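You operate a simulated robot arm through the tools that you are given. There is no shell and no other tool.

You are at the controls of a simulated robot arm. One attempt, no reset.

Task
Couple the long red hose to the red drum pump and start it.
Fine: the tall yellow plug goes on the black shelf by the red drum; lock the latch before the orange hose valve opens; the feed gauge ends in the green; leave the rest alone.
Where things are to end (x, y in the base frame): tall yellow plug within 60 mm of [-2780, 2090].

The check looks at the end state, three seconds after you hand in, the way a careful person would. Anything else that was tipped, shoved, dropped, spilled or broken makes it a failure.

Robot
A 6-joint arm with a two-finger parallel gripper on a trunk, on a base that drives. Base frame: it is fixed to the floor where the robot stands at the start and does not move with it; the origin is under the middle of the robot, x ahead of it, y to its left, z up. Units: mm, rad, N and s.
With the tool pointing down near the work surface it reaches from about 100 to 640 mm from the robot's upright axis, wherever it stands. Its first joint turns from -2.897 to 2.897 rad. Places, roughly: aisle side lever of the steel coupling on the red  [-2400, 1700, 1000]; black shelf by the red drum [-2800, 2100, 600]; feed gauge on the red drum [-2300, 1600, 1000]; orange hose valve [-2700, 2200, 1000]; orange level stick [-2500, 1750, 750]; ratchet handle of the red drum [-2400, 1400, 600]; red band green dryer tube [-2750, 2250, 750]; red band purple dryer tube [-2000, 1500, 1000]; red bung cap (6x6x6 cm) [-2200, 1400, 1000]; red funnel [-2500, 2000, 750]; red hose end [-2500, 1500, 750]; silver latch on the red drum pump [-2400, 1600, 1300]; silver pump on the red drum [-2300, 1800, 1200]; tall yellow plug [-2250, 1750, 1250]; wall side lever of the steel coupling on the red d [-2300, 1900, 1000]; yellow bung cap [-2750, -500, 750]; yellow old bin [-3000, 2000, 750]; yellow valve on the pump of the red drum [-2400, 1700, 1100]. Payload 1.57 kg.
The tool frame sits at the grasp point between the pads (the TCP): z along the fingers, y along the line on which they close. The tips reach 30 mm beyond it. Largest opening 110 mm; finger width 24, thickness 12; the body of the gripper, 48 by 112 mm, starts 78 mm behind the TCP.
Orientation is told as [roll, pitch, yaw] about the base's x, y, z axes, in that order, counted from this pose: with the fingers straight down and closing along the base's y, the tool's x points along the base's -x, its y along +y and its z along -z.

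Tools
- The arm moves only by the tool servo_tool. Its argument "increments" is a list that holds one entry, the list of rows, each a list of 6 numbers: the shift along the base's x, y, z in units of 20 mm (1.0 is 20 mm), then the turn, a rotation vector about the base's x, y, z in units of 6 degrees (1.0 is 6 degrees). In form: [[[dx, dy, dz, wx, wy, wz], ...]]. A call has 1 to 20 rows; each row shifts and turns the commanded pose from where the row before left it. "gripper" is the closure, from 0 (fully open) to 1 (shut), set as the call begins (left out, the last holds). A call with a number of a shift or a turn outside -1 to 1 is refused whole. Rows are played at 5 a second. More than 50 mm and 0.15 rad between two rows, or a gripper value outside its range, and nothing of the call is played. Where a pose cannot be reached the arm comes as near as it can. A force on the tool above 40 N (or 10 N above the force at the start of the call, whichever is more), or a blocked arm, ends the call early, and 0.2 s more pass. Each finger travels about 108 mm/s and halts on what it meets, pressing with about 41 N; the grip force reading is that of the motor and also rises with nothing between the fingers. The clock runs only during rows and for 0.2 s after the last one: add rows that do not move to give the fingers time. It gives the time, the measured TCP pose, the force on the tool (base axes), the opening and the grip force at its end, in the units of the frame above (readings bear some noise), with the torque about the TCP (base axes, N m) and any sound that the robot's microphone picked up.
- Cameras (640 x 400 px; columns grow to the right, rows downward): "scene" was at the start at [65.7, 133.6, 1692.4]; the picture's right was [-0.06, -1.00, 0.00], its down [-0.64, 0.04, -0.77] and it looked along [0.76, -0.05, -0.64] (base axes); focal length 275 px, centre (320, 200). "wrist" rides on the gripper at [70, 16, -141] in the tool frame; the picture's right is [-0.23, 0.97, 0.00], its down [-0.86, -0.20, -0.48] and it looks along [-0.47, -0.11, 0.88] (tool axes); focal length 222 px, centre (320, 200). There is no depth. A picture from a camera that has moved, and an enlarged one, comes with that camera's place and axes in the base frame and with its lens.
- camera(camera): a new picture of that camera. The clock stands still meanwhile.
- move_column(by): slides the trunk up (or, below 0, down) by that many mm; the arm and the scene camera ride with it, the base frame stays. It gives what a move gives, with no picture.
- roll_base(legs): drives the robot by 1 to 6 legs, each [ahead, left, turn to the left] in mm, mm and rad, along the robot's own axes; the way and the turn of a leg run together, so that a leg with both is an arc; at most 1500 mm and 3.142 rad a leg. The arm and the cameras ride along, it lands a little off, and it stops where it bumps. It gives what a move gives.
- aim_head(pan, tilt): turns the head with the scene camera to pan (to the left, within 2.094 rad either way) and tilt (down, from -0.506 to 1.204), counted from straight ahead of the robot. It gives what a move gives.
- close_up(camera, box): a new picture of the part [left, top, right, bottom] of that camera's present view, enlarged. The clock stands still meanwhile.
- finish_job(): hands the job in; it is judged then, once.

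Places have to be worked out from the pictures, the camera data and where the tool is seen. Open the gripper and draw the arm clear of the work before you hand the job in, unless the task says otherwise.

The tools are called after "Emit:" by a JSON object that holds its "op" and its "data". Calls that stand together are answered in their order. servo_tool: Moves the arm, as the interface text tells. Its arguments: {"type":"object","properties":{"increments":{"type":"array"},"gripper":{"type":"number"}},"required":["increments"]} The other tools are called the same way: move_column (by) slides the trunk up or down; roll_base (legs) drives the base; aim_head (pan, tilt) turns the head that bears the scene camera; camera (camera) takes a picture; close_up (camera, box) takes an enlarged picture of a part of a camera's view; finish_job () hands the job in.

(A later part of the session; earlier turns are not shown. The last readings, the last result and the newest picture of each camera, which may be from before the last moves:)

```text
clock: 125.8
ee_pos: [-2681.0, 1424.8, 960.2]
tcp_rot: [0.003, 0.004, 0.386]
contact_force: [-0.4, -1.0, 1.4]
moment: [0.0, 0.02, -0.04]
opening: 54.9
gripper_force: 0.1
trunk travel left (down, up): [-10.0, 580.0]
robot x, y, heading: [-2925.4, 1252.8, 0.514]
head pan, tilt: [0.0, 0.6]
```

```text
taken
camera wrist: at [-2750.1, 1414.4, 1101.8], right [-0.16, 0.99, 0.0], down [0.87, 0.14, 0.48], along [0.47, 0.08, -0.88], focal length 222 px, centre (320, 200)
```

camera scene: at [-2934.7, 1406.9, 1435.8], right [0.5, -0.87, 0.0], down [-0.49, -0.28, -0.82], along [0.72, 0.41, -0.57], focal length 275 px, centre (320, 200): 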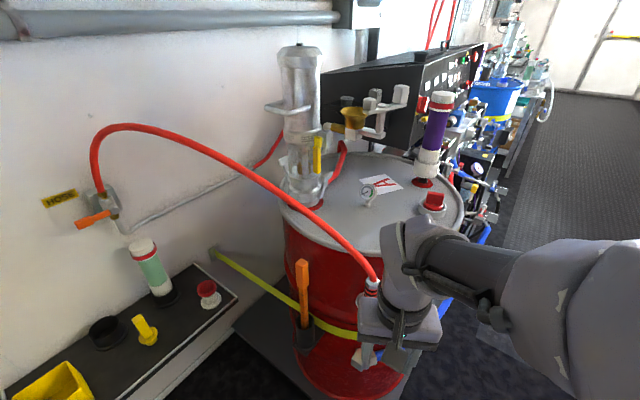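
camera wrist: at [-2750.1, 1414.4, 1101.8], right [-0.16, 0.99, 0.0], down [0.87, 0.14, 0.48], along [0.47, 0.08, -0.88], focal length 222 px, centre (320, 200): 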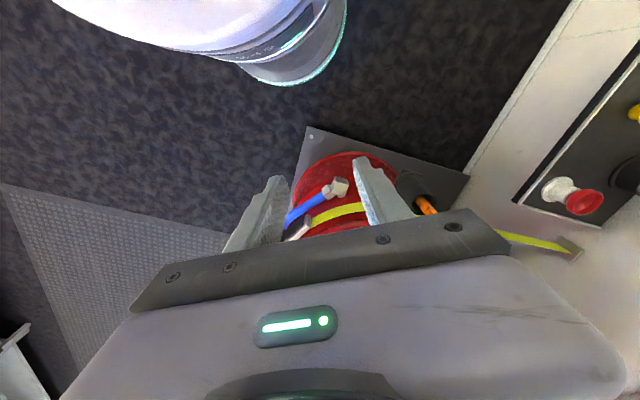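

This is a very useful view. I'll zoom on the pump and latch, and on the hose end.

Emit:
{"op": "close_up", "data": {"camera": "scene", "box": [255, 40, 425, 215]}}

Emit:
{"op": "close_up", "data": {"camera": "scene", "box": [330, 230, 420, 330]}}

Emit:
{"op": "close_up", "data": {"camera": "scene", "box": [290, 85, 420, 150]}}

```text
2.29 times, centred on (340, 128) of scene
camera zoom: at [-2934.7, 1406.9, 1435.8], right [0.5, -0.87, 0.0], down [-0.49, -0.28, -0.82], along [0.72, 0.41, -0.57], focal length 630 px, centre (274, 366)
```

zoom: 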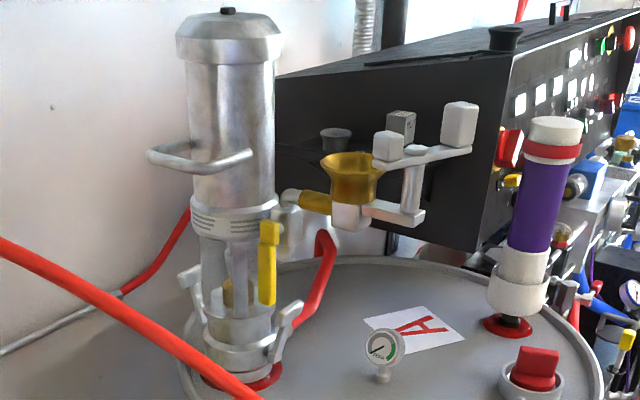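

```text
4.00 times, centred on (375, 280) of scene
camera zoom: at [-2934.7, 1406.9, 1435.8], right [0.5, -0.87, 0.0], down [-0.49, -0.28, -0.82], along [0.72, 0.41, -0.57], focal length 1102 px, centre (100, -120)
```

zoom: 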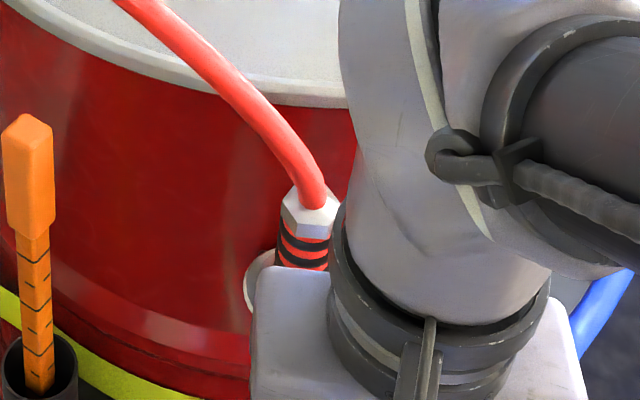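

```text
4.92 times, centred on (355, 118) of scene
camera zoom: at [-2934.7, 1406.9, 1435.8], right [0.5, -0.87, 0.0], down [-0.49, -0.28, -0.82], along [0.72, 0.41, -0.57], focal length 1356 px, centre (148, 606)
```

zoom: 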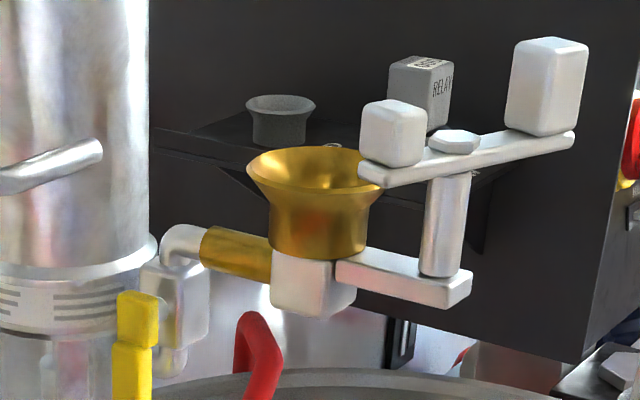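

Hex nut top is at (-2506, 1511, 915) by both views, and its flange in the cup is near z 826. I'll grip the hex from the left front with the tool pitched 45 degrees, pointing radially at the drum so the fingertips keep clear of it. First I'll pitch the tool here in free space.

Emit:
{"op": "servo_tool", "data": {"increments": [[[-0.3, -0.15, 0.5, 0, 0, 0.7], [0, 0, 0, 0.417, -0.84, 0], [0, 0, 0, 0.417, -0.84, 0], [0, 0, 0, 0.417, -0.84, 0], [0, 0, 0, 0.417, -0.84, 0], [0, 0, 0, 0.417, -0.84, 0], [0, 0, 0, 0.417, -0.84, 0], [0, 0, 0, 0.417, -0.84, 0], [0, 0, 0, 0.417, -0.84, 0], [0, 0, 0, 0, 0, 0]]], "gripper": 0.5}}

Emit:
{"op": "camera", "data": {"camera": "wrist"}}

Emit:
{"op": "camera", "data": {"camera": "scene"}}

```text
clock: 128.1
ee_pos: [-2640.6, 1469.0, 1046.3]
tcp_rot: [-0.002, -0.779, 0.462]
contact_force: [-0.6, -0.1, -0.6]
moment: [-0.01, 0.03, -0.02]
opening: 55.3
gripper_force: 0.0
out of reach, approached as far as the arm can: row 5, 6, 7, 8, 9
trunk travel left (down, up): [-10.0, 580.0]
robot x, y, heading: [-2923.8, 1249.0, 0.517]
head pan, tilt: [0.0, 0.6]
```

```text
taken
camera wrist: at [-2780.6, 1418.6, 1097.5], right [-0.29, 0.94, 0.16], down [0.33, -0.06, 0.94], along [0.9, 0.33, -0.3], focal length 222 px, centre (320, 200)
```

wrist: 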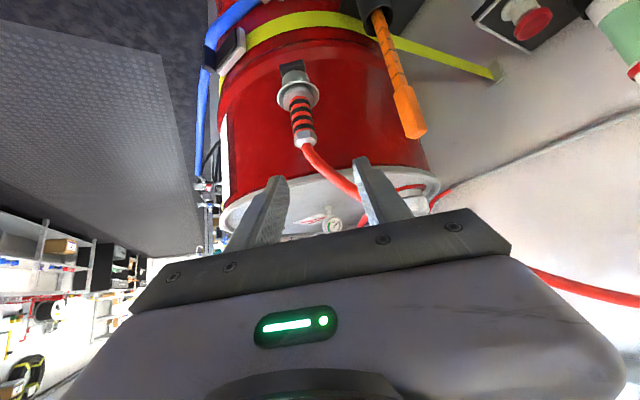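

```text
taken
camera scene: at [-2934.7, 1406.9, 1435.9], right [0.5, -0.87, 0.0], down [-0.49, -0.28, -0.83], along [0.72, 0.41, -0.56], focal length 275 px, centre (320, 200)
```

scene: 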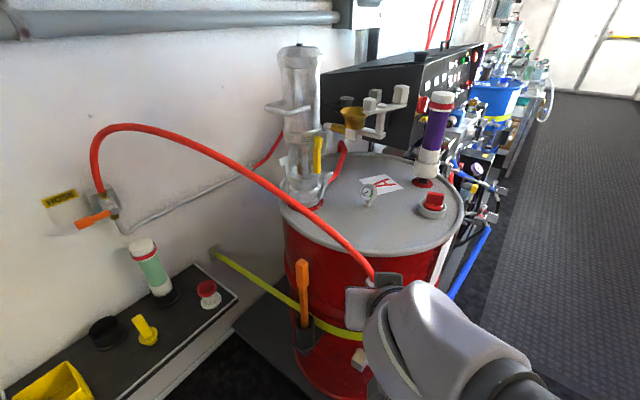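

The pitch is reached, but that close to my body the position was out of reach, so the tool sits at (-2641, 1469, 1046). I'll command it forward to the pre-grasp point (-2567, 1481, 963), about 90 mm back from the hex along the tool axis.

Emit:
{"op": "servo_tool", "data": {"increments": [[[1, 0.49, 0, 0, 0, 0], [1, 0.49, 0, 0, 0, 0], [1, 0.49, 0, 0, 0, 0], [1, 0.49, 0, 0, 0, 0], [1, 0.49, -0.1, 0, 0, 0], [1, 0.49, -0.2, 0, 0, 0], [0, 0, 0, 0, 0, 0]]], "gripper": 0.5}}

Emit:
{"op": "camera", "data": {"camera": "wrist"}}

```text
clock: 129.7
ee_pos: [-2518.7, 1527.6, 1039.2]
tcp_rot: [0.0, -0.783, 0.463]
contact_force: [0.5, 0.5, 0.3]
moment: [-0.03, -0.03, 0.01]
opening: 55.1
gripper_force: 0.0
trunk travel left (down, up): [-10.0, 580.0]
robot x, y, heading: [-2925.4, 1254.2, 0.515]
head pan, tilt: [0.0, 0.6]
```

```text
taken
camera wrist: at [-2659.3, 1476.8, 1089.8], right [-0.29, 0.94, 0.16], down [0.33, -0.06, 0.94], along [0.9, 0.33, -0.29], focal length 222 px, centre (320, 200)
```

wrist: 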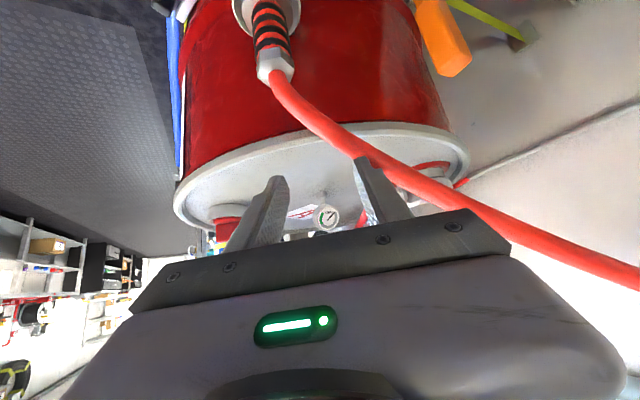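

The commanded pose had been reset to the measured one, so I went further than planned; the tool is now above the hose end with no contact. I'll go back (-48, -47) and then down 76 mm to the pre-grasp point.

Emit:
{"op": "servo_tool", "data": {"increments": [[[-0.6, -0.6, 0.2, 0, 0, 0], [-0.9, -0.9, 0, 0, 0, 0], [-0.9, -0.83, 0, 0, 0, 0], [0, 0, 0, 0, 0, 0]]], "gripper": 0.5}}

Emit:
{"op": "servo_tool", "data": {"increments": [[[0, 0, -1, 0, 0, 0], [0, 0, -1, 0, 0, 0], [0, 0, -1, 0, 0, 0], [0, 0, -1, 0, 0, 0], [0, 0, 0, 0, 0, 0]]], "gripper": 0.5}}

Emit:
{"op": "camera", "data": {"camera": "wrist"}}

Emit:
{"op": "camera", "data": {"camera": "scene"}}

```text
clock: 130.7
ee_pos: [-2567.5, 1480.6, 1043.3]
tcp_rot: [-0.001, -0.782, 0.462]
contact_force: [0.1, -0.8, 0.4]
moment: [-0.01, 0.01, 0.0]
opening: 55.4
gripper_force: 0.0
trunk travel left (down, up): [-10.0, 580.0]
robot x, y, heading: [-2930.2, 1253.6, 0.513]
head pan, tilt: [0.0, 0.6]
```

```text
clock: 131.8
ee_pos: [-2565.7, 1484.9, 966.2]
tcp_rot: [-0.001, -0.778, 0.464]
contact_force: [0.3, 0.0, -0.1]
moment: [0.0, 0.0, 0.0]
opening: 55.1
gripper_force: 0.0
out of reach, approached as far as the arm can: row 4
trunk travel left (down, up): [-10.0, 580.0]
robot x, y, heading: [-2928.1, 1251.6, 0.52]
head pan, tilt: [0.0, 0.6]
```

```text
taken
camera wrist: at [-2705.0, 1433.3, 1017.9], right [-0.29, 0.94, 0.16], down [0.33, -0.06, 0.94], along [0.9, 0.33, -0.3], focal length 222 px, centre (320, 200)
```

wrist: 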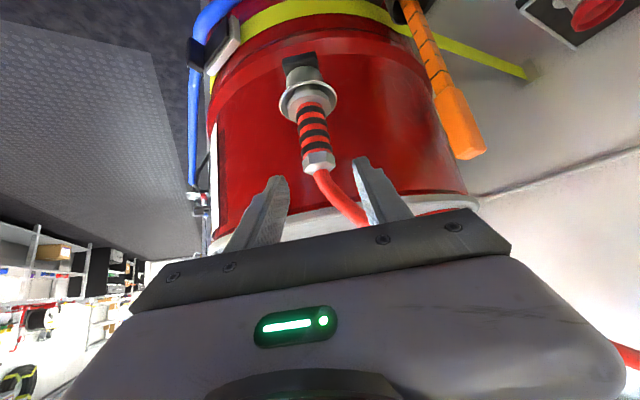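

```text
taken
camera scene: at [-2934.6, 1407.0, 1435.9], right [0.5, -0.87, 0.0], down [-0.49, -0.28, -0.83], along [0.72, 0.41, -0.56], focal length 275 px, centre (320, 200)
```

scene: 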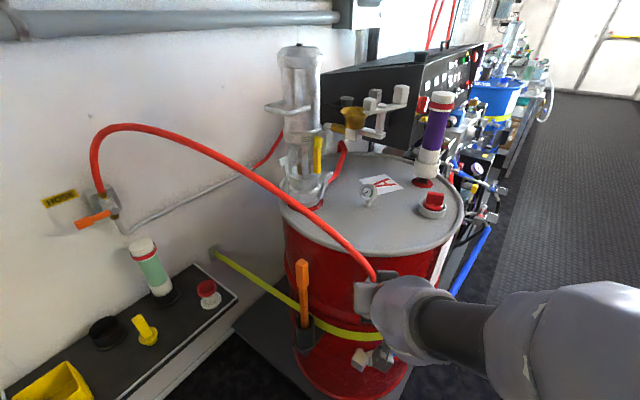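

The wrist view confirms the hex top at about (-2506, 1511, 916), and the hose leaves it clear of the fingers. I'll advance along the tool axis to put the hex between the pads.

Emit:
{"op": "servo_tool", "data": {"increments": [[[0.567, 0.251, -0.662, 0, 0, 0], [0.567, 0.251, -0.662, 0, 0, 0], [0.567, 0.251, -0.662, 0, 0, 0], [0, 0, 0, 0, 0, 0]]], "gripper": 0.5}}

Emit:
{"op": "camera", "data": {"camera": "wrist"}}

Emit:
{"op": "close_up", "data": {"camera": "wrist", "box": [230, 60, 410, 240]}}

```text
clock: 132.8
ee_pos: [-2532.0, 1500.3, 926.5]
tcp_rot: [0.0, -0.782, 0.463]
contact_force: [-0.1, 0.3, 0.7]
moment: [0.01, 0.0, -0.02]
opening: 54.9
gripper_force: 0.0
trunk travel left (down, up): [-10.0, 580.0]
robot x, y, heading: [-2926.0, 1254.4, 0.517]
head pan, tilt: [0.0, 0.6]
```

```text
taken
camera wrist: at [-2671.4, 1448.9, 977.6], right [-0.29, 0.94, 0.16], down [0.33, -0.06, 0.94], along [0.9, 0.33, -0.29], focal length 222 px, centre (320, 200)
```

wrist: 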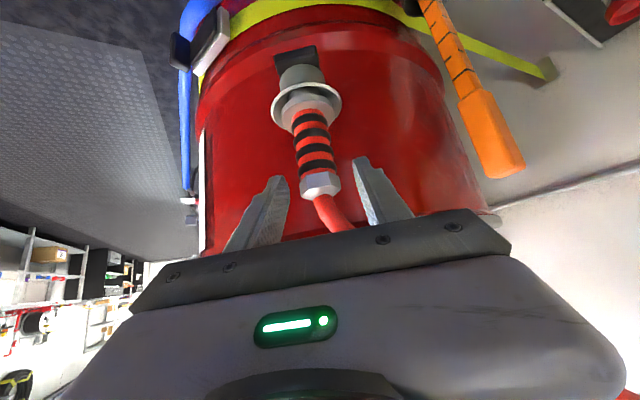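

```text
2.22 times, centred on (320, 150) of wrist
camera zoom: at [-2671.4, 1448.9, 977.6], right [-0.29, 0.94, 0.16], down [0.33, -0.06, 0.94], along [0.9, 0.33, -0.29], focal length 494 px, centre (320, 311)
```

zoom: 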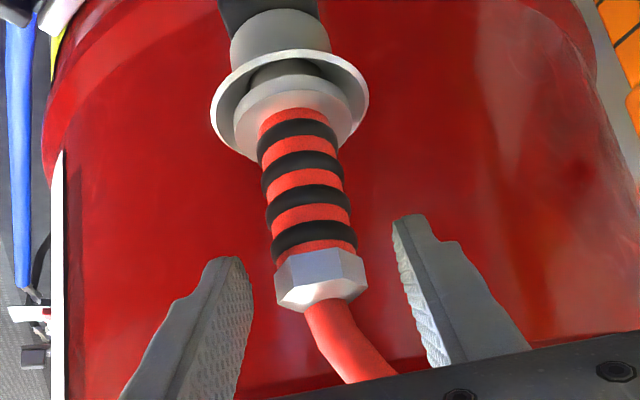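

Well centred. I'll advance the last 36 mm along the axis and then check.

Emit:
{"op": "servo_tool", "data": {"increments": [[[0.575, 0.25, -0.662, 0, 0, 0], [0.575, 0.25, -0.662, 0, 0, 0], [0, 0, 0, 0, 0, 0]]], "gripper": 0.5}}

Emit:
{"op": "close_up", "data": {"camera": "wrist", "box": [230, 60, 410, 240]}}

```text
clock: 133.7
ee_pos: [-2510.8, 1512.3, 901.3]
tcp_rot: [-0.007, -0.778, 0.464]
contact_force: [0.2, 0.3, 0.8]
moment: [0.0, -0.01, -0.01]
opening: 55.2
gripper_force: 0.0
trunk travel left (down, up): [-10.0, 580.0]
robot x, y, heading: [-2924.3, 1253.0, 0.513]
head pan, tilt: [0.0, 0.6]
```

```text
2.22 times, centred on (320, 150) of wrist
camera zoom: at [-2649.8, 1461.9, 952.4], right [-0.28, 0.95, 0.15], down [0.33, -0.05, 0.94], along [0.9, 0.32, -0.3], focal length 494 px, centre (320, 311)
```

zoom: 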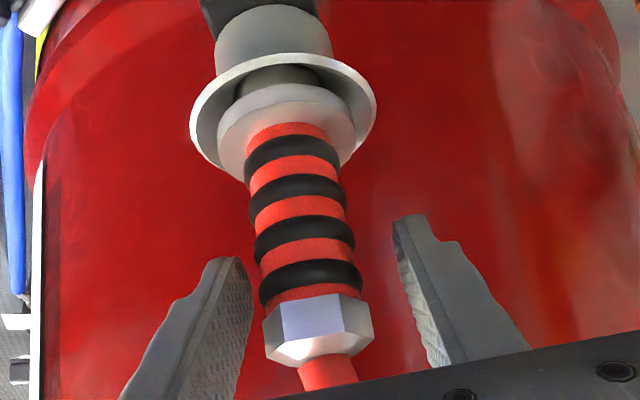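

The hex and top rib sit right at the grasp point. I'll close the fingers on it.

Emit:
{"op": "servo_tool", "data": {"increments": [[[0, 0, 0, 0, 0, 0], [0, 0, 0, 0, 0, 0], [0, 0, 0, 0, 0, 0], [0, 0, 0, 0, 0, 0]]], "gripper": 1}}

Emit:
{"op": "close_up", "data": {"camera": "wrist", "box": [230, 60, 410, 240]}}

```text
clock: 134.7
ee_pos: [-2509.4, 1512.4, 899.4]
tcp_rot: [-0.007, -0.78, 0.46]
contact_force: [1.8, -1.2, 1.0]
moment: [-0.04, -0.11, -0.03]
opening: 34.7
gripper_force: 41.0
trunk travel left (down, up): [-10.0, 580.0]
robot x, y, heading: [-2925.3, 1253.6, 0.516]
head pan, tilt: [0.0, 0.6]
```

```text
2.22 times, centred on (320, 150) of wrist
camera zoom: at [-2649.8, 1461.6, 952.6], right [-0.28, 0.95, 0.15], down [0.33, -0.05, 0.94], along [0.9, 0.32, -0.3], focal length 494 px, centre (320, 311)
```

zoom: 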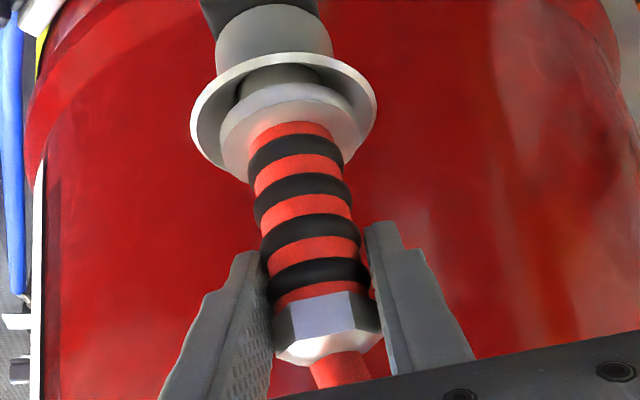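

The hose end is gripped at 34.7 mm. I'll lift slowly straight up 60 mm and watch the force.

Emit:
{"op": "servo_tool", "data": {"increments": [[[0, 0, 0.4, 0, 0, 0], [0, 0, 0.4, 0, 0, 0], [0, 0, 0.4, 0, 0, 0], [0, 0, 0.4, 0, 0, 0], [0, 0, 0.7, 0, 0, 0], [0, 0, 0.7, 0, 0, 0], [0, 0, 0, 0, 0, 0]]], "gripper": 1}}

Emit:
{"op": "camera", "data": {"camera": "wrist"}}

Emit:
{"op": "camera", "data": {"camera": "scene"}}

```text
clock: 136.2
ee_pos: [-2507.6, 1508.7, 958.6]
tcp_rot: [0.0, -0.783, 0.46]
contact_force: [-0.1, 0.3, -3.1]
moment: [0.0, -0.03, 0.01]
opening: 34.5
gripper_force: 40.8
trunk travel left (down, up): [-10.0, 580.0]
robot x, y, heading: [-2923.2, 1251.7, 0.518]
head pan, tilt: [0.0, 0.6]
```

```text
taken
camera wrist: at [-2648.4, 1457.9, 1009.9], right [-0.29, 0.94, 0.16], down [0.33, -0.06, 0.94], along [0.9, 0.33, -0.29], focal length 222 px, centre (320, 200)
```

wrist: 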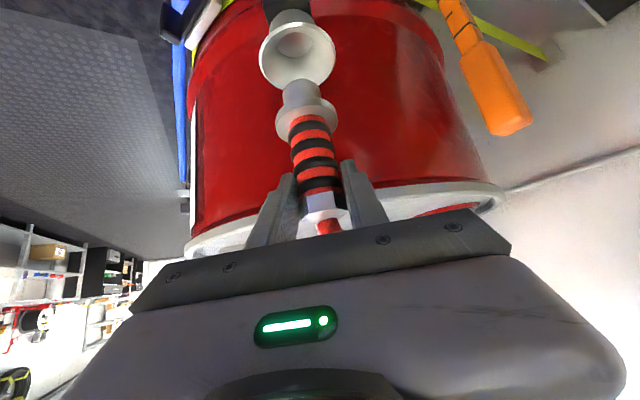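

```text
taken
camera scene: at [-2934.5, 1407.0, 1435.8], right [0.5, -0.87, 0.0], down [-0.49, -0.28, -0.82], along [0.72, 0.41, -0.57], focal length 275 px, centre (320, 200)
```

scene: 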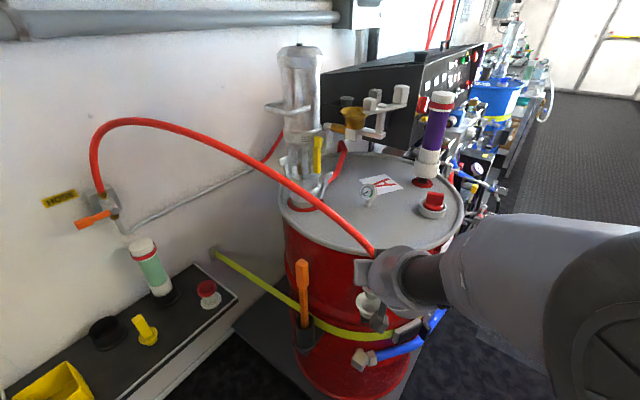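

The hose end came out cleanly, with its nozzle about 30 mm below the flange and 3 N of load. I'll raise the trunk by 400 mm to carry it above the cup's rim.

Emit:
{"op": "move_column", "data": {"by": 400}}

```text
clock: 140.1
ee_pos: [-2506.7, 1509.8, 1357.9]
tcp_rot: [0.0, -0.782, 0.463]
contact_force: [0.1, 0.0, -3.5]
moment: [0.02, -0.02, 0.03]
opening: 34.7
gripper_force: 40.6
trunk travel left (down, up): [-410.0, 180.0]
robot x, y, heading: [-2924.1, 1255.3, 0.521]
head pan, tilt: [0.0, 0.6]
```

Emit:
{"op": "camera", "data": {"camera": "scene"}}

Emit:
{"op": "camera", "data": {"camera": "wrist"}}

```text
taken
camera scene: at [-2934.4, 1407.1, 1835.8], right [0.5, -0.87, 0.0], down [-0.49, -0.28, -0.82], along [0.72, 0.41, -0.57], focal length 275 px, centre (320, 200)
```

scene: 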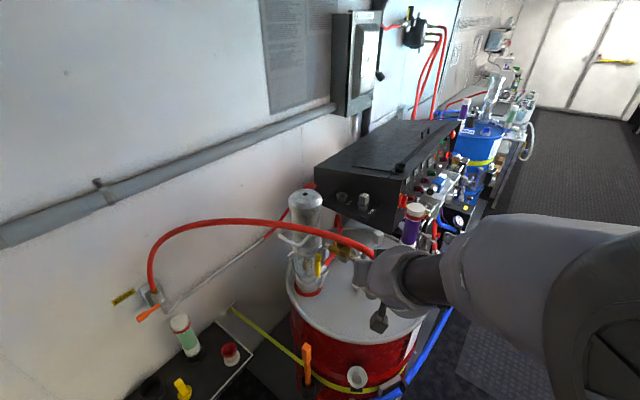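

```text
taken
camera wrist: at [-2648.3, 1457.9, 1409.6], right [-0.29, 0.94, 0.16], down [0.33, -0.06, 0.94], along [0.9, 0.33, -0.29], focal length 222 px, centre (320, 200)
```

wrist: 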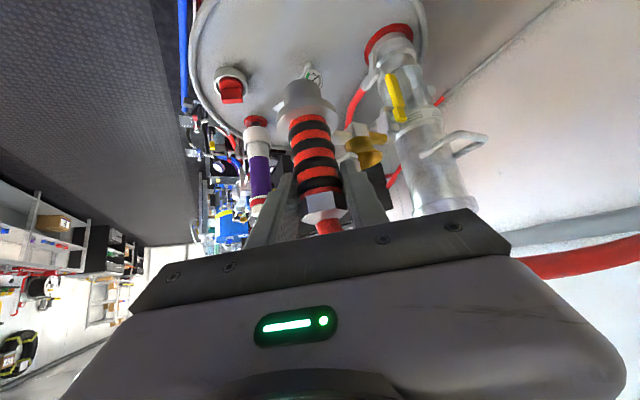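

The hose runs freely from the wall valve to the gripper. I'll raise 60 mm more so the nozzle clears the latch, then move the base 85 mm ahead.

Emit:
{"op": "move_column", "data": {"by": 60}}

```text
clock: 141.1
ee_pos: [-2495.5, 1513.5, 1412.2]
tcp_rot: [0.001, -0.772, 0.461]
contact_force: [-0.1, 0.2, -3.2]
moment: [-0.03, -0.02, 0.01]
opening: 34.5
gripper_force: 41.1
trunk travel left (down, up): [-470.0, 120.0]
robot x, y, heading: [-2923.7, 1252.3, 0.516]
head pan, tilt: [0.0, 0.6]
```

The tool reading shifted about 11 mm sideways during the rise. I'll look before going on.

Emit:
{"op": "camera", "data": {"camera": "scene"}}

Emit:
{"op": "camera", "data": {"camera": "wrist"}}

Emit:
{"op": "servo_tool", "data": {"increments": [[[0, 0, 0, 0, 0, 0]]], "gripper": 1}}

```text
taken
camera scene: at [-2912.7, 1412.5, 1908.0], right [0.47, -0.88, 0.0], down [-0.39, -0.21, -0.9], along [0.79, 0.42, -0.44], focal length 275 px, centre (320, 200)
```

scene: 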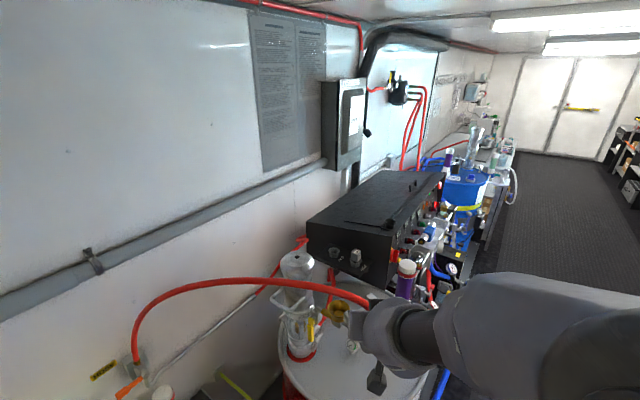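

```text
taken
camera wrist: at [-2635.0, 1462.2, 1465.5], right [-0.29, 0.94, 0.16], down [0.34, -0.06, 0.94], along [0.9, 0.32, -0.3], focal length 222 px, centre (320, 200)
```

wrist: 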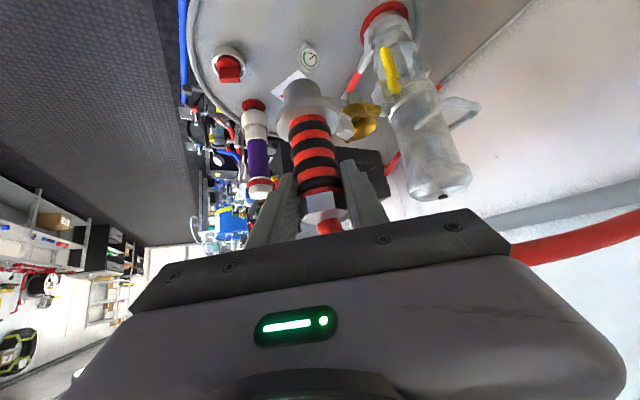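

```text
clock: 141.5
ee_pos: [-2496.1, 1513.9, 1413.5]
tcp_rot: [0.003, -0.77, 0.462]
contact_force: [0.4, -0.1, -3.1]
moment: [-0.02, 0.04, 0.01]
opening: 34.2
gripper_force: 40.9
trunk travel left (down, up): [-470.0, 120.0]
robot x, y, heading: [-2926.4, 1247.8, 0.517]
head pan, tilt: [0.0, 0.6]
```

Above a certain height the head seems to press on something overhead. The camera is forced to a tilt of 0.46 and the robot leans slightly. I'll lower the trunk 55 mm to relieve that and use the arm itself for the height.

Emit:
{"op": "move_column", "data": {"by": -55}}

Emit:
{"op": "camera", "data": {"camera": "scene"}}

```text
clock: 142.4
ee_pos: [-2509.3, 1508.8, 1363.6]
tcp_rot: [0.002, -0.781, 0.463]
contact_force: [-0.5, 0.2, -3.5]
moment: [-0.02, 0.0, -0.02]
opening: 34.4
gripper_force: 40.9
trunk travel left (down, up): [-415.0, 175.0]
robot x, y, heading: [-2926.9, 1253.5, 0.526]
head pan, tilt: [0.0, 0.6]
```

```text
taken
camera scene: at [-2935.7, 1406.7, 1841.1], right [0.5, -0.87, 0.0], down [-0.49, -0.28, -0.83], along [0.72, 0.41, -0.56], focal length 275 px, centre (320, 200)
```

scene: 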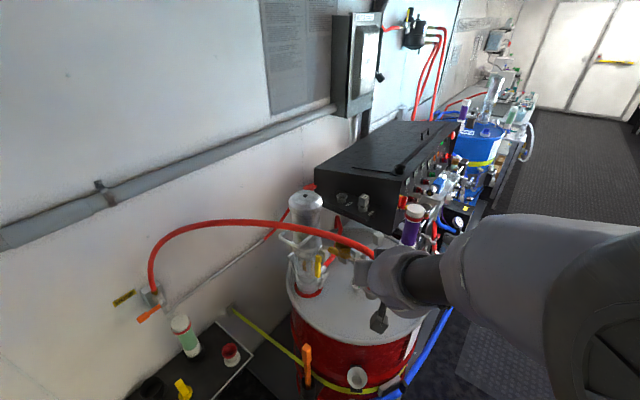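

The head is free again. I'll raise the tool 55 mm with the arm instead.

Emit:
{"op": "servo_tool", "data": {"increments": [[[0, 0, 0.7, 0, 0, 0], [0, 0, 0.7, 0, 0, 0], [0, 0, 0.7, 0, 0, 0], [0, 0, 0.7, 0, 0, 0], [0, 0, 0, 0, 0, 0]]], "gripper": 1}}

```text
clock: 143.6
ee_pos: [-2507.6, 1509.4, 1421.3]
tcp_rot: [0.0, -0.782, 0.463]
contact_force: [-1.1, -1.0, -3.3]
moment: [0.0, 0.0, 0.0]
opening: 34.6
gripper_force: 40.5
trunk travel left (down, up): [-415.0, 175.0]
robot x, y, heading: [-2927.5, 1254.4, 0.514]
head pan, tilt: [0.0, 0.6]
```

Nozzle bottom is now at about z 1316, above the latch. I'll move the base 85 mm ahead.

Emit:
{"op": "roll_base", "data": {"legs": [[85, 0, 0]]}}

Emit:
{"op": "camera", "data": {"camera": "scene"}}

Emit:
{"op": "camera", "data": {"camera": "wrist"}}

```text
clock: 144.7
ee_pos: [-2434.6, 1551.3, 1419.0]
tcp_rot: [-0.001, -0.784, 0.461]
contact_force: [-0.5, 0.0, -2.5]
moment: [0.02, 0.03, 0.0]
opening: 34.2
gripper_force: 40.7
trunk travel left (down, up): [-415.0, 175.0]
robot x, y, heading: [-2851.3, 1297.6, 0.518]
head pan, tilt: [0.0, 0.6]
```

```text
taken
camera scene: at [-2860.3, 1449.3, 1840.8], right [0.5, -0.87, 0.0], down [-0.49, -0.28, -0.82], along [0.72, 0.41, -0.57], focal length 275 px, centre (320, 200)
```

scene: 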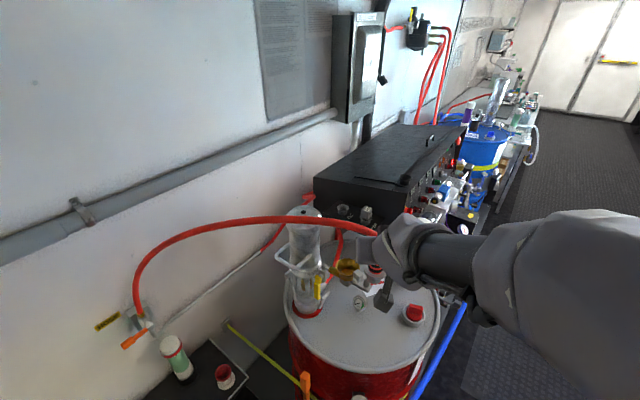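

```text
taken
camera wrist: at [-2573.5, 1499.9, 1471.1], right [-0.29, 0.94, 0.16], down [0.33, -0.06, 0.94], along [0.9, 0.32, -0.3], focal length 222 px, centre (320, 200)
```

wrist: 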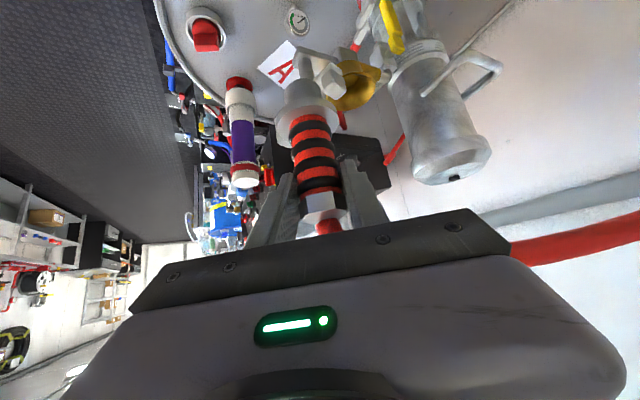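

I'll zoom in on the cup in both views to fix its position relative to the hose nozzle.

Emit:
{"op": "close_up", "data": {"camera": "wrist", "box": [260, 30, 420, 200]}}

Emit:
{"op": "close_up", "data": {"camera": "scene", "box": [310, 210, 430, 320]}}

```text
2.35 times, centred on (340, 115) of wrist
camera zoom: at [-2573.5, 1499.9, 1471.1], right [-0.29, 0.94, 0.16], down [0.33, -0.06, 0.94], along [0.9, 0.32, -0.3], focal length 523 px, centre (273, 400)
```

zoom: 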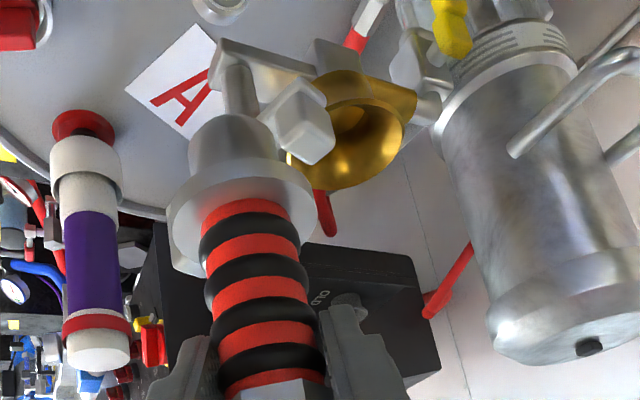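

```text
3.64 times, centred on (370, 265) of scene
camera zoom: at [-2860.3, 1449.3, 1840.8], right [0.5, -0.87, 0.0], down [-0.49, -0.28, -0.82], along [0.72, 0.41, -0.57], focal length 1002 px, centre (138, -36)
```

zoom: 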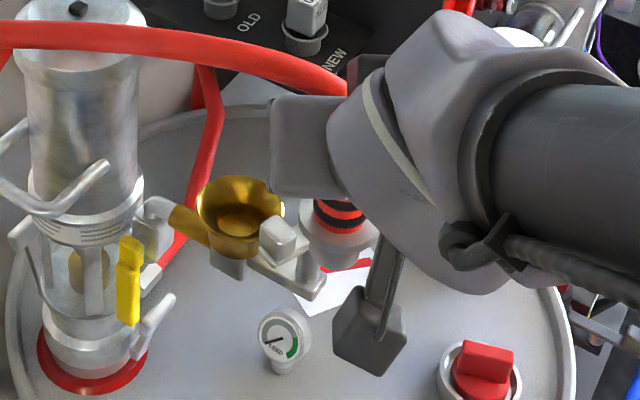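

The cup centre is at about (-2362, 1643), rim z about 1252, and the hose axis is about 2 mm ahead of the tool point. I'll rise 20 mm and carry the nozzle over the cup, passing above the claw.

Emit:
{"op": "servo_tool", "data": {"increments": [[[0, 0, 1, 0, 0, 0], [0.58, 0.76, 0, 0, 0, 0], [0.58, 0.76, 0, 0, 0, 0], [0.58, 0.76, 0, 0, 0, 0], [0.58, 0.76, 0, 0, 0, 0], [0.58, 0.76, 0, 0, 0, 0], [0.58, 0.76, 0, 0, 0, 0], [0, 0, 0, 0, 0, 0]]], "gripper": 1}}

Emit:
{"op": "camera", "data": {"camera": "wrist"}}

Emit:
{"op": "close_up", "data": {"camera": "wrist", "box": [240, 20, 400, 200]}}

Emit:
{"op": "close_up", "data": {"camera": "scene", "box": [290, 200, 440, 330]}}

```text
clock: 146.5
ee_pos: [-2364.6, 1641.0, 1441.6]
tcp_rot: [0.001, -0.781, 0.461]
contact_force: [-0.6, -0.7, -2.7]
moment: [0.02, 0.01, 0.0]
opening: 34.2
gripper_force: 41.4
trunk travel left (down, up): [-415.0, 175.0]
robot x, y, heading: [-2853.3, 1295.5, 0.512]
head pan, tilt: [0.0, 0.6]
```

```text
taken
camera wrist: at [-2505.2, 1590.6, 1491.9], right [-0.29, 0.94, 0.16], down [0.33, -0.06, 0.94], along [0.9, 0.32, -0.29], focal length 222 px, centre (320, 200)
```

wrist: 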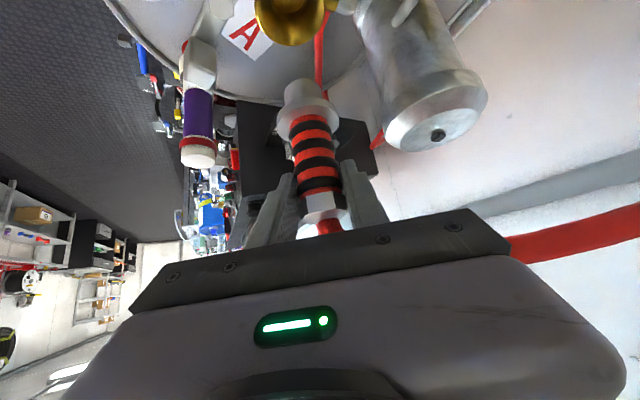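

```text
2.22 times, centred on (320, 110) of wrist
camera zoom: at [-2505.2, 1590.6, 1491.9], right [-0.29, 0.94, 0.16], down [0.33, -0.06, 0.94], along [0.9, 0.32, -0.29], focal length 494 px, centre (320, 400)
```

zoom: 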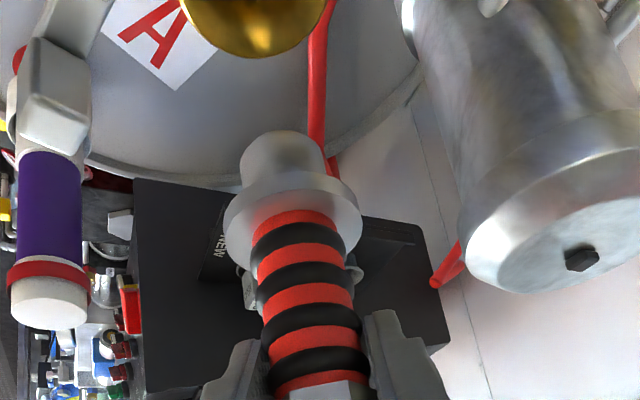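

```text
3.08 times, centred on (365, 265) of scene
camera zoom: at [-2861.9, 1448.1, 1840.9], right [0.5, -0.87, 0.0], down [-0.49, -0.28, -0.83], along [0.72, 0.41, -0.56], focal length 848 px, centre (182, 0)
```

zoom: 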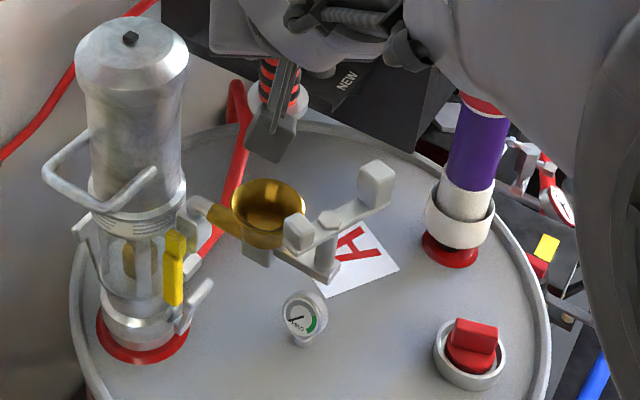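

The nozzle is over the cup to within a few millimetres in both views. I'll lower to z 1360, just entering the rim, and look again.

Emit:
{"op": "servo_tool", "data": {"increments": [[[0.05, 0.05, -0.7, 0, 0, 0], [0, 0, -0.7, 0, 0, 0], [0, 0, -0.7, 0, 0, 0], [0, 0, -0.7, 0, 0, 0], [0, 0, -0.7, 0, 0, 0], [0, 0, -0.6, 0, 0, 0], [0, 0, 0, 0, 0, 0]]], "gripper": 1}}

Emit:
{"op": "close_up", "data": {"camera": "wrist", "box": [240, 20, 400, 200]}}

Emit:
{"op": "close_up", "data": {"camera": "scene", "box": [290, 200, 440, 330]}}

```text
clock: 148.1
ee_pos: [-2364.3, 1642.5, 1357.3]
tcp_rot: [0.0, -0.783, 0.461]
contact_force: [0.3, -0.7, -3.0]
moment: [0.0, 0.03, 0.0]
opening: 34.9
gripper_force: 41.2
trunk travel left (down, up): [-415.0, 175.0]
robot x, y, heading: [-2854.7, 1291.7, 0.514]
head pan, tilt: [0.0, 0.6]
```

```text
2.22 times, centred on (320, 110) of wrist
camera zoom: at [-2504.5, 1592.1, 1408.7], right [-0.29, 0.94, 0.16], down [0.33, -0.06, 0.94], along [0.9, 0.33, -0.29], focal length 494 px, centre (320, 400)
```

zoom: 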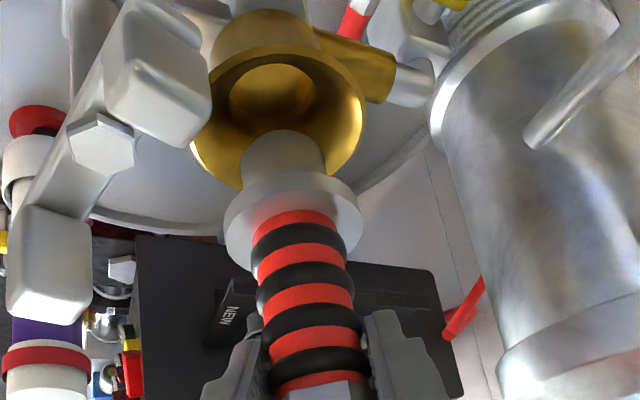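

```text
3.08 times, centred on (365, 265) of scene
camera zoom: at [-2861.3, 1448.7, 1840.9], right [0.5, -0.87, 0.0], down [-0.49, -0.28, -0.83], along [0.72, 0.41, -0.56], focal length 848 px, centre (182, 0)
```

zoom: 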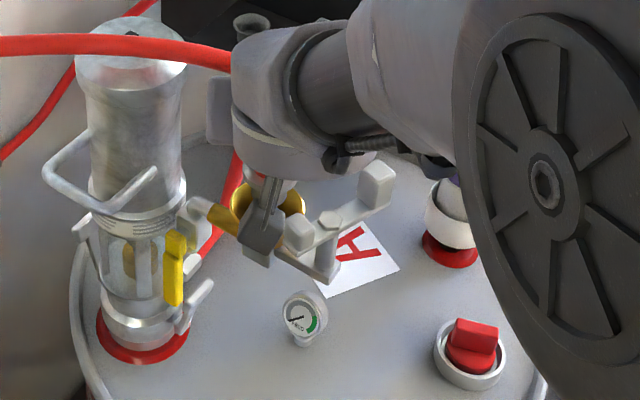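

The nozzle points right into the cup's bore, with lateral agreement within 2 mm. I'll lower in small steps, watching for contact.

Emit:
{"op": "servo_tool", "data": {"increments": [[[0, 0, -0.3, 0, 0, 0], [0, 0, -0.3, 0, 0, 0], [0, 0, -0.3, 0, 0, 0], [0, 0, 0, 0, 0, 0]]], "gripper": 1}}

Emit:
{"op": "close_up", "data": {"camera": "wrist", "box": [240, 20, 400, 200]}}

```text
clock: 149.1
ee_pos: [-2363.8, 1642.7, 1340.2]
tcp_rot: [-0.001, -0.782, 0.461]
contact_force: [0.6, 0.4, -2.6]
moment: [0.02, 0.02, 0.02]
opening: 34.2
gripper_force: 41.2
trunk travel left (down, up): [-415.0, 175.0]
robot x, y, heading: [-2849.3, 1297.2, 0.514]
head pan, tilt: [0.0, 0.6]
```

```text
2.22 times, centred on (320, 110) of wrist
camera zoom: at [-2503.9, 1591.9, 1391.2], right [-0.29, 0.94, 0.16], down [0.33, -0.06, 0.94], along [0.9, 0.32, -0.29], focal length 494 px, centre (320, 400)
```

zoom: 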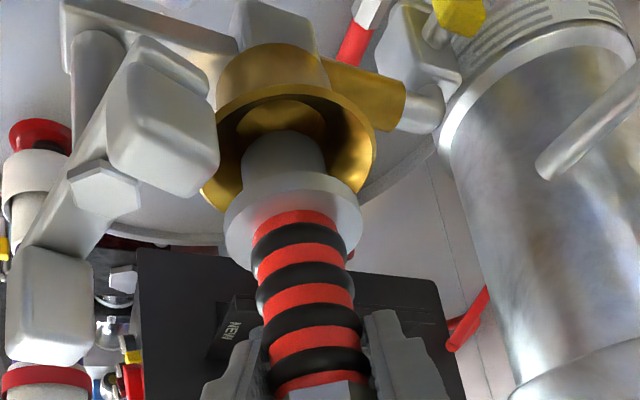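

Still no contact, and the nozzle is entering the cup centred. I'll continue down in 5 mm steps.

Emit:
{"op": "servo_tool", "data": {"increments": [[[0, 0, -0.25, 0, 0, 0], [0, 0, -0.25, 0, 0, 0], [0, 0, 0, 0, 0, 0]]], "gripper": 1}}

Emit:
{"op": "servo_tool", "data": {"increments": [[[0, 0, -0.2, 0, 0, 0], [0, 0, -0.2, 0, 0, 0], [0, 0, 0, 0, 0, 0]]], "gripper": 1}}

Emit:
{"op": "close_up", "data": {"camera": "wrist", "box": [240, 20, 400, 200]}}

```text
clock: 149.9
ee_pos: [-2366.3, 1641.9, 1330.6]
tcp_rot: [0.0, -0.783, 0.463]
contact_force: [-10.3, -1.1, 5.1]
moment: [-0.14, 0.82, -0.05]
opening: 34.5
gripper_force: 41.1
trunk travel left (down, up): [-415.0, 175.0]
robot x, y, heading: [-2856.9, 1296.1, 0.52]
head pan, tilt: [0.0, 0.6]
```

```text
clock: 150.5
ee_pos: [-2367.2, 1642.4, 1330.0]
tcp_rot: [0.0, -0.794, 0.462]
contact_force: [-1.6, 1.7, 0.5]
moment: [0.14, 0.31, 0.01]
opening: 34.5
gripper_force: 41.0
trunk travel left (down, up): [-415.0, 175.0]
robot x, y, heading: [-2855.4, 1295.4, 0.52]
head pan, tilt: [0.0, 0.6]
stopped in row 3: the force on the tool passed its limit at 44 N (the readings are from after the stop); the commanded pose is now the measured one
```

```text
2.22 times, centred on (320, 110) of wrist
camera zoom: at [-2506.6, 1590.9, 1378.7], right [-0.29, 0.94, 0.16], down [0.32, -0.07, 0.95], along [0.9, 0.33, -0.28], focal length 494 px, centre (320, 400)
```

zoom: 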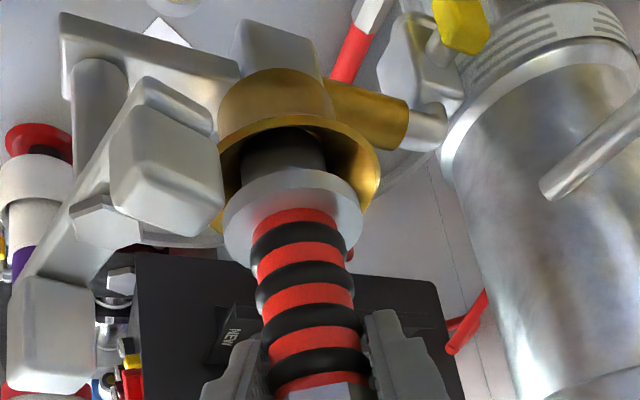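

Contact came at z 1330 with a push towards -x, so the nozzle rides on the far wall of the cone. I'll lift 6 mm, shift back about 4 mm in x, and try again in small steps.

Emit:
{"op": "servo_tool", "data": {"increments": [[[0, 0, 0.3, 0, 0, 0], [-0.12, 0, 0, 0, 0, 0], [0, 0, 0, 0, 0, 0]]], "gripper": 1}}

Emit:
{"op": "servo_tool", "data": {"increments": [[[0, 0, -0.2, 0, 0, 0], [0, 0, -0.2, 0, 0, 0], [0, 0, 0, 0, 0, 0]]], "gripper": 1}}

```text
clock: 151.3
ee_pos: [-2365.7, 1643.2, 1332.2]
tcp_rot: [0.0, -0.792, 0.46]
contact_force: [-0.9, 0.1, -3.1]
moment: [-0.04, -0.01, 0.02]
opening: 34.4
gripper_force: 41.2
trunk travel left (down, up): [-415.0, 175.0]
robot x, y, heading: [-2853.5, 1293.9, 0.517]
head pan, tilt: [0.0, 0.6]
```

```text
clock: 152.1
ee_pos: [-2363.7, 1643.4, 1326.1]
tcp_rot: [0.001, -0.793, 0.462]
contact_force: [-1.0, 0.0, -3.2]
moment: [0.0, 0.11, 0.0]
opening: 34.5
gripper_force: 40.7
trunk travel left (down, up): [-415.0, 175.0]
robot x, y, heading: [-2854.1, 1295.4, 0.515]
head pan, tilt: [0.0, 0.6]
```

Now at z 1326 with no load, deeper than before. I'll continue down gently.

Emit:
{"op": "servo_tool", "data": {"increments": [[[0, 0, -0.2, 0, 0, 0], [0, 0, -0.2, 0, 0, 0], [0, 0, 0, 0, 0, 0]]], "gripper": 1}}

Emit:
{"op": "close_up", "data": {"camera": "wrist", "box": [240, 20, 400, 200]}}

```text
clock: 152.9
ee_pos: [-2365.6, 1642.8, 1321.1]
tcp_rot: [0.003, -0.798, 0.457]
contact_force: [4.3, 2.7, 36.2]
moment: [0.46, -0.77, -0.02]
opening: 34.3
gripper_force: 41.2
trunk travel left (down, up): [-415.0, 175.0]
robot x, y, heading: [-2851.9, 1294.2, 0.522]
head pan, tilt: [0.0, 0.6]
```

```text
2.22 times, centred on (320, 110) of wrist
camera zoom: at [-2506.1, 1591.8, 1369.8], right [-0.29, 0.94, 0.16], down [0.32, -0.07, 0.95], along [0.9, 0.33, -0.28], focal length 494 px, centre (320, 400)
```

zoom: 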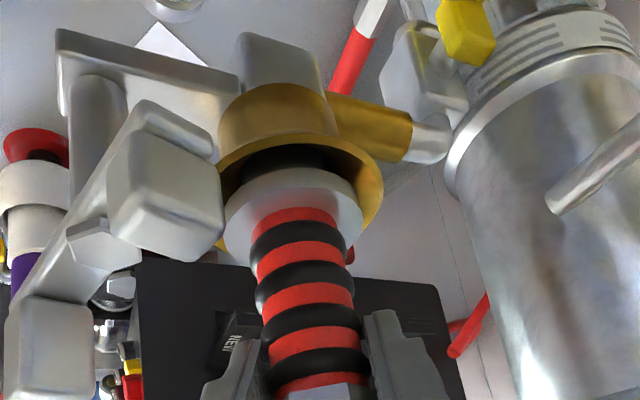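

Firm bottom contact at z 1321, with the flange top near z 1256, the same height the plug's flange had, so it looks seated. I'll ease off 2 mm, then open the fingers.

Emit:
{"op": "servo_tool", "data": {"increments": [[[0, 0, 0.08, 0, 0, 0], [0, 0, 0, 0, 0, 0]]], "gripper": 1}}

Emit:
{"op": "servo_tool", "data": {"increments": [[[0, 0, 0, 0, 0, 0], [0, 0, 0, 0, 0, 0], [0, 0, 0, 0, 0, 0]]], "gripper": 0.5}}

Emit:
{"op": "close_up", "data": {"camera": "wrist", "box": [240, 20, 400, 240]}}

```text
clock: 153.5
ee_pos: [-2366.7, 1643.2, 1321.9]
tcp_rot: [0.002, -0.794, 0.46]
contact_force: [6.0, 1.0, 35.3]
moment: [0.32, -0.87, -0.01]
opening: 34.6
gripper_force: 40.9
trunk travel left (down, up): [-415.0, 175.0]
robot x, y, heading: [-2854.4, 1290.6, 0.516]
head pan, tilt: [0.0, 0.6]
```

```text
clock: 154.3
ee_pos: [-2365.8, 1643.8, 1318.5]
tcp_rot: [0.002, -0.789, 0.461]
contact_force: [0.6, -0.9, -1.0]
moment: [0.01, 0.0, 0.01]
opening: 54.9
gripper_force: 0.0
trunk travel left (down, up): [-415.0, 175.0]
robot x, y, heading: [-2851.7, 1294.2, 0.519]
head pan, tilt: [0.0, 0.6]
```

```text
1.82 times, centred on (320, 130) of wrist
camera zoom: at [-2505.7, 1592.6, 1368.3], right [-0.29, 0.94, 0.16], down [0.32, -0.06, 0.94], along [0.9, 0.33, -0.29], focal length 404 px, centre (320, 327)
```

zoom: 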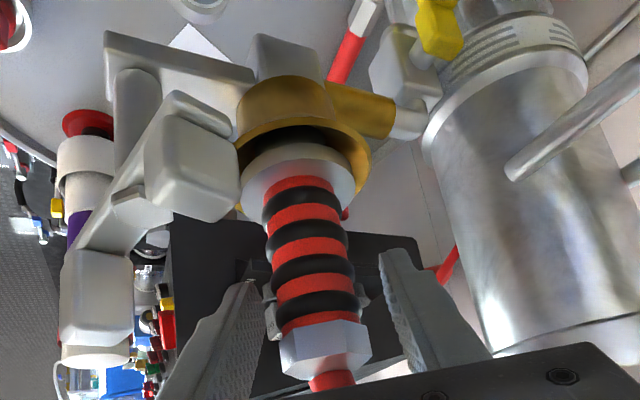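

The fitting stays upright and centred in the cup. I'll withdraw straight back along the tool axis.

Emit:
{"op": "servo_tool", "data": {"increments": [[[-0.32, -0.16, 0.35, 0, 0, 0], [-0.6, -0.3, 0.66, 0, 0, 0], [-0.6, -0.3, 0.66, 0, 0, 0], [-0.6, -0.3, 0.66, 0, 0, 0], [-0.6, -0.3, 0.66, 0, 0, 0], [-0.6, -0.3, 0.66, 0, 0, 0], [0, 0, 0, 0, 0, 0]]], "gripper": 0.5}}

Emit:
{"op": "camera", "data": {"camera": "wrist"}}

Emit:
{"op": "camera", "data": {"camera": "scene"}}

```text
clock: 155.9
ee_pos: [-2431.0, 1611.4, 1389.9]
tcp_rot: [-0.002, -0.79, 0.462]
contact_force: [0.4, 0.8, -0.6]
moment: [0.01, -0.03, -0.04]
opening: 55.3
gripper_force: 0.1
trunk travel left (down, up): [-415.0, 175.0]
robot x, y, heading: [-2851.0, 1294.2, 0.518]
head pan, tilt: [0.0, 0.6]
```

```text
taken
camera wrist: at [-2571.2, 1560.4, 1440.8], right [-0.29, 0.94, 0.16], down [0.32, -0.06, 0.94], along [0.9, 0.33, -0.29], focal length 222 px, centre (320, 200)
```

wrist: 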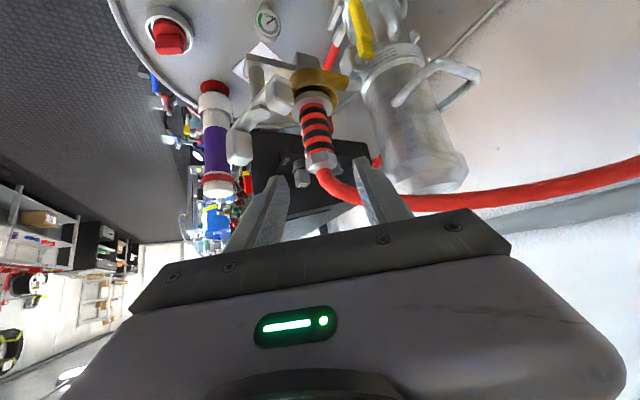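

```text
taken
camera scene: at [-2860.8, 1449.2, 1840.8], right [0.5, -0.87, 0.0], down [-0.49, -0.28, -0.82], along [0.72, 0.41, -0.57], focal length 275 px, centre (320, 200)
```

scene: 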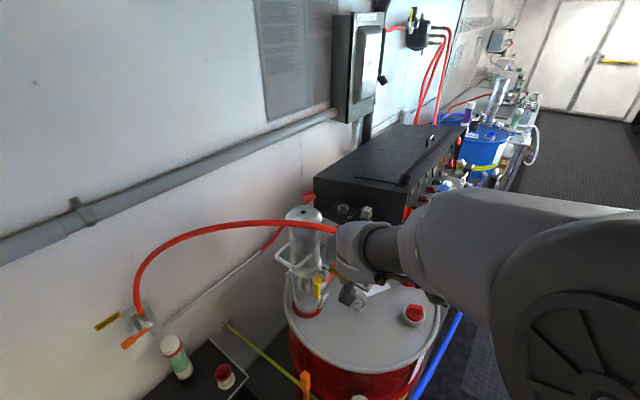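

The fitting stays seated with the hose arcing freely to the wall. Next I'll lock the latch; its handle is now at about (-2334, 1558), some 69 degrees from its locked angle. I'll retreat a bit and turn the tool back to straight down, away from the hose.

Emit:
{"op": "servo_tool", "data": {"increments": [[[-0.8, -0.6, 0.3, 0, 0, 0], [-0.8, -0.6, 0.2, 0, 0, 0], [-0.8, -0.6, 0, 0, 0, 0], [-0.4, -0.4, 0, -0.417, 0.84, 0], [0, 0, 0, -0.417, 0.84, 0], [0, 0, 0, -0.417, 0.84, 0], [0, 0, 0, -0.417, 0.84, 0], [0, 0, 0, -0.417, 0.84, 0], [0, 0, 0, -0.417, 0.84, 0], [0, 0, 0, -0.417, 0.84, 0], [0, 0, 0, -0.23, 0.46, 0], [0, 0, 0, 0, 0, 0]]], "gripper": 0.5}}

Emit:
{"op": "camera", "data": {"camera": "scene"}}

```text
clock: 158.5
ee_pos: [-2487.0, 1567.3, 1402.0]
tcp_rot: [0.001, -0.05, 0.46]
contact_force: [1.0, -0.6, -0.4]
moment: [0.0, 0.01, -0.02]
opening: 55.1
gripper_force: 0.0
trunk travel left (down, up): [-415.0, 175.0]
robot x, y, heading: [-2852.9, 1293.3, 0.519]
head pan, tilt: [0.0, 0.6]
```

```text
taken
camera scene: at [-2861.7, 1448.6, 1840.9], right [0.5, -0.87, 0.0], down [-0.49, -0.28, -0.83], along [0.72, 0.41, -0.56], focal length 275 px, centre (320, 200)
```

scene: 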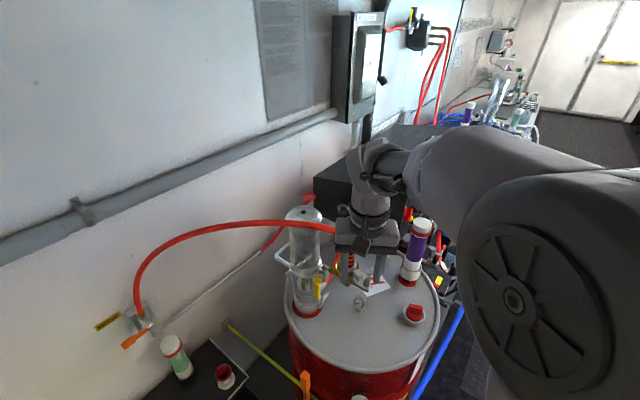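

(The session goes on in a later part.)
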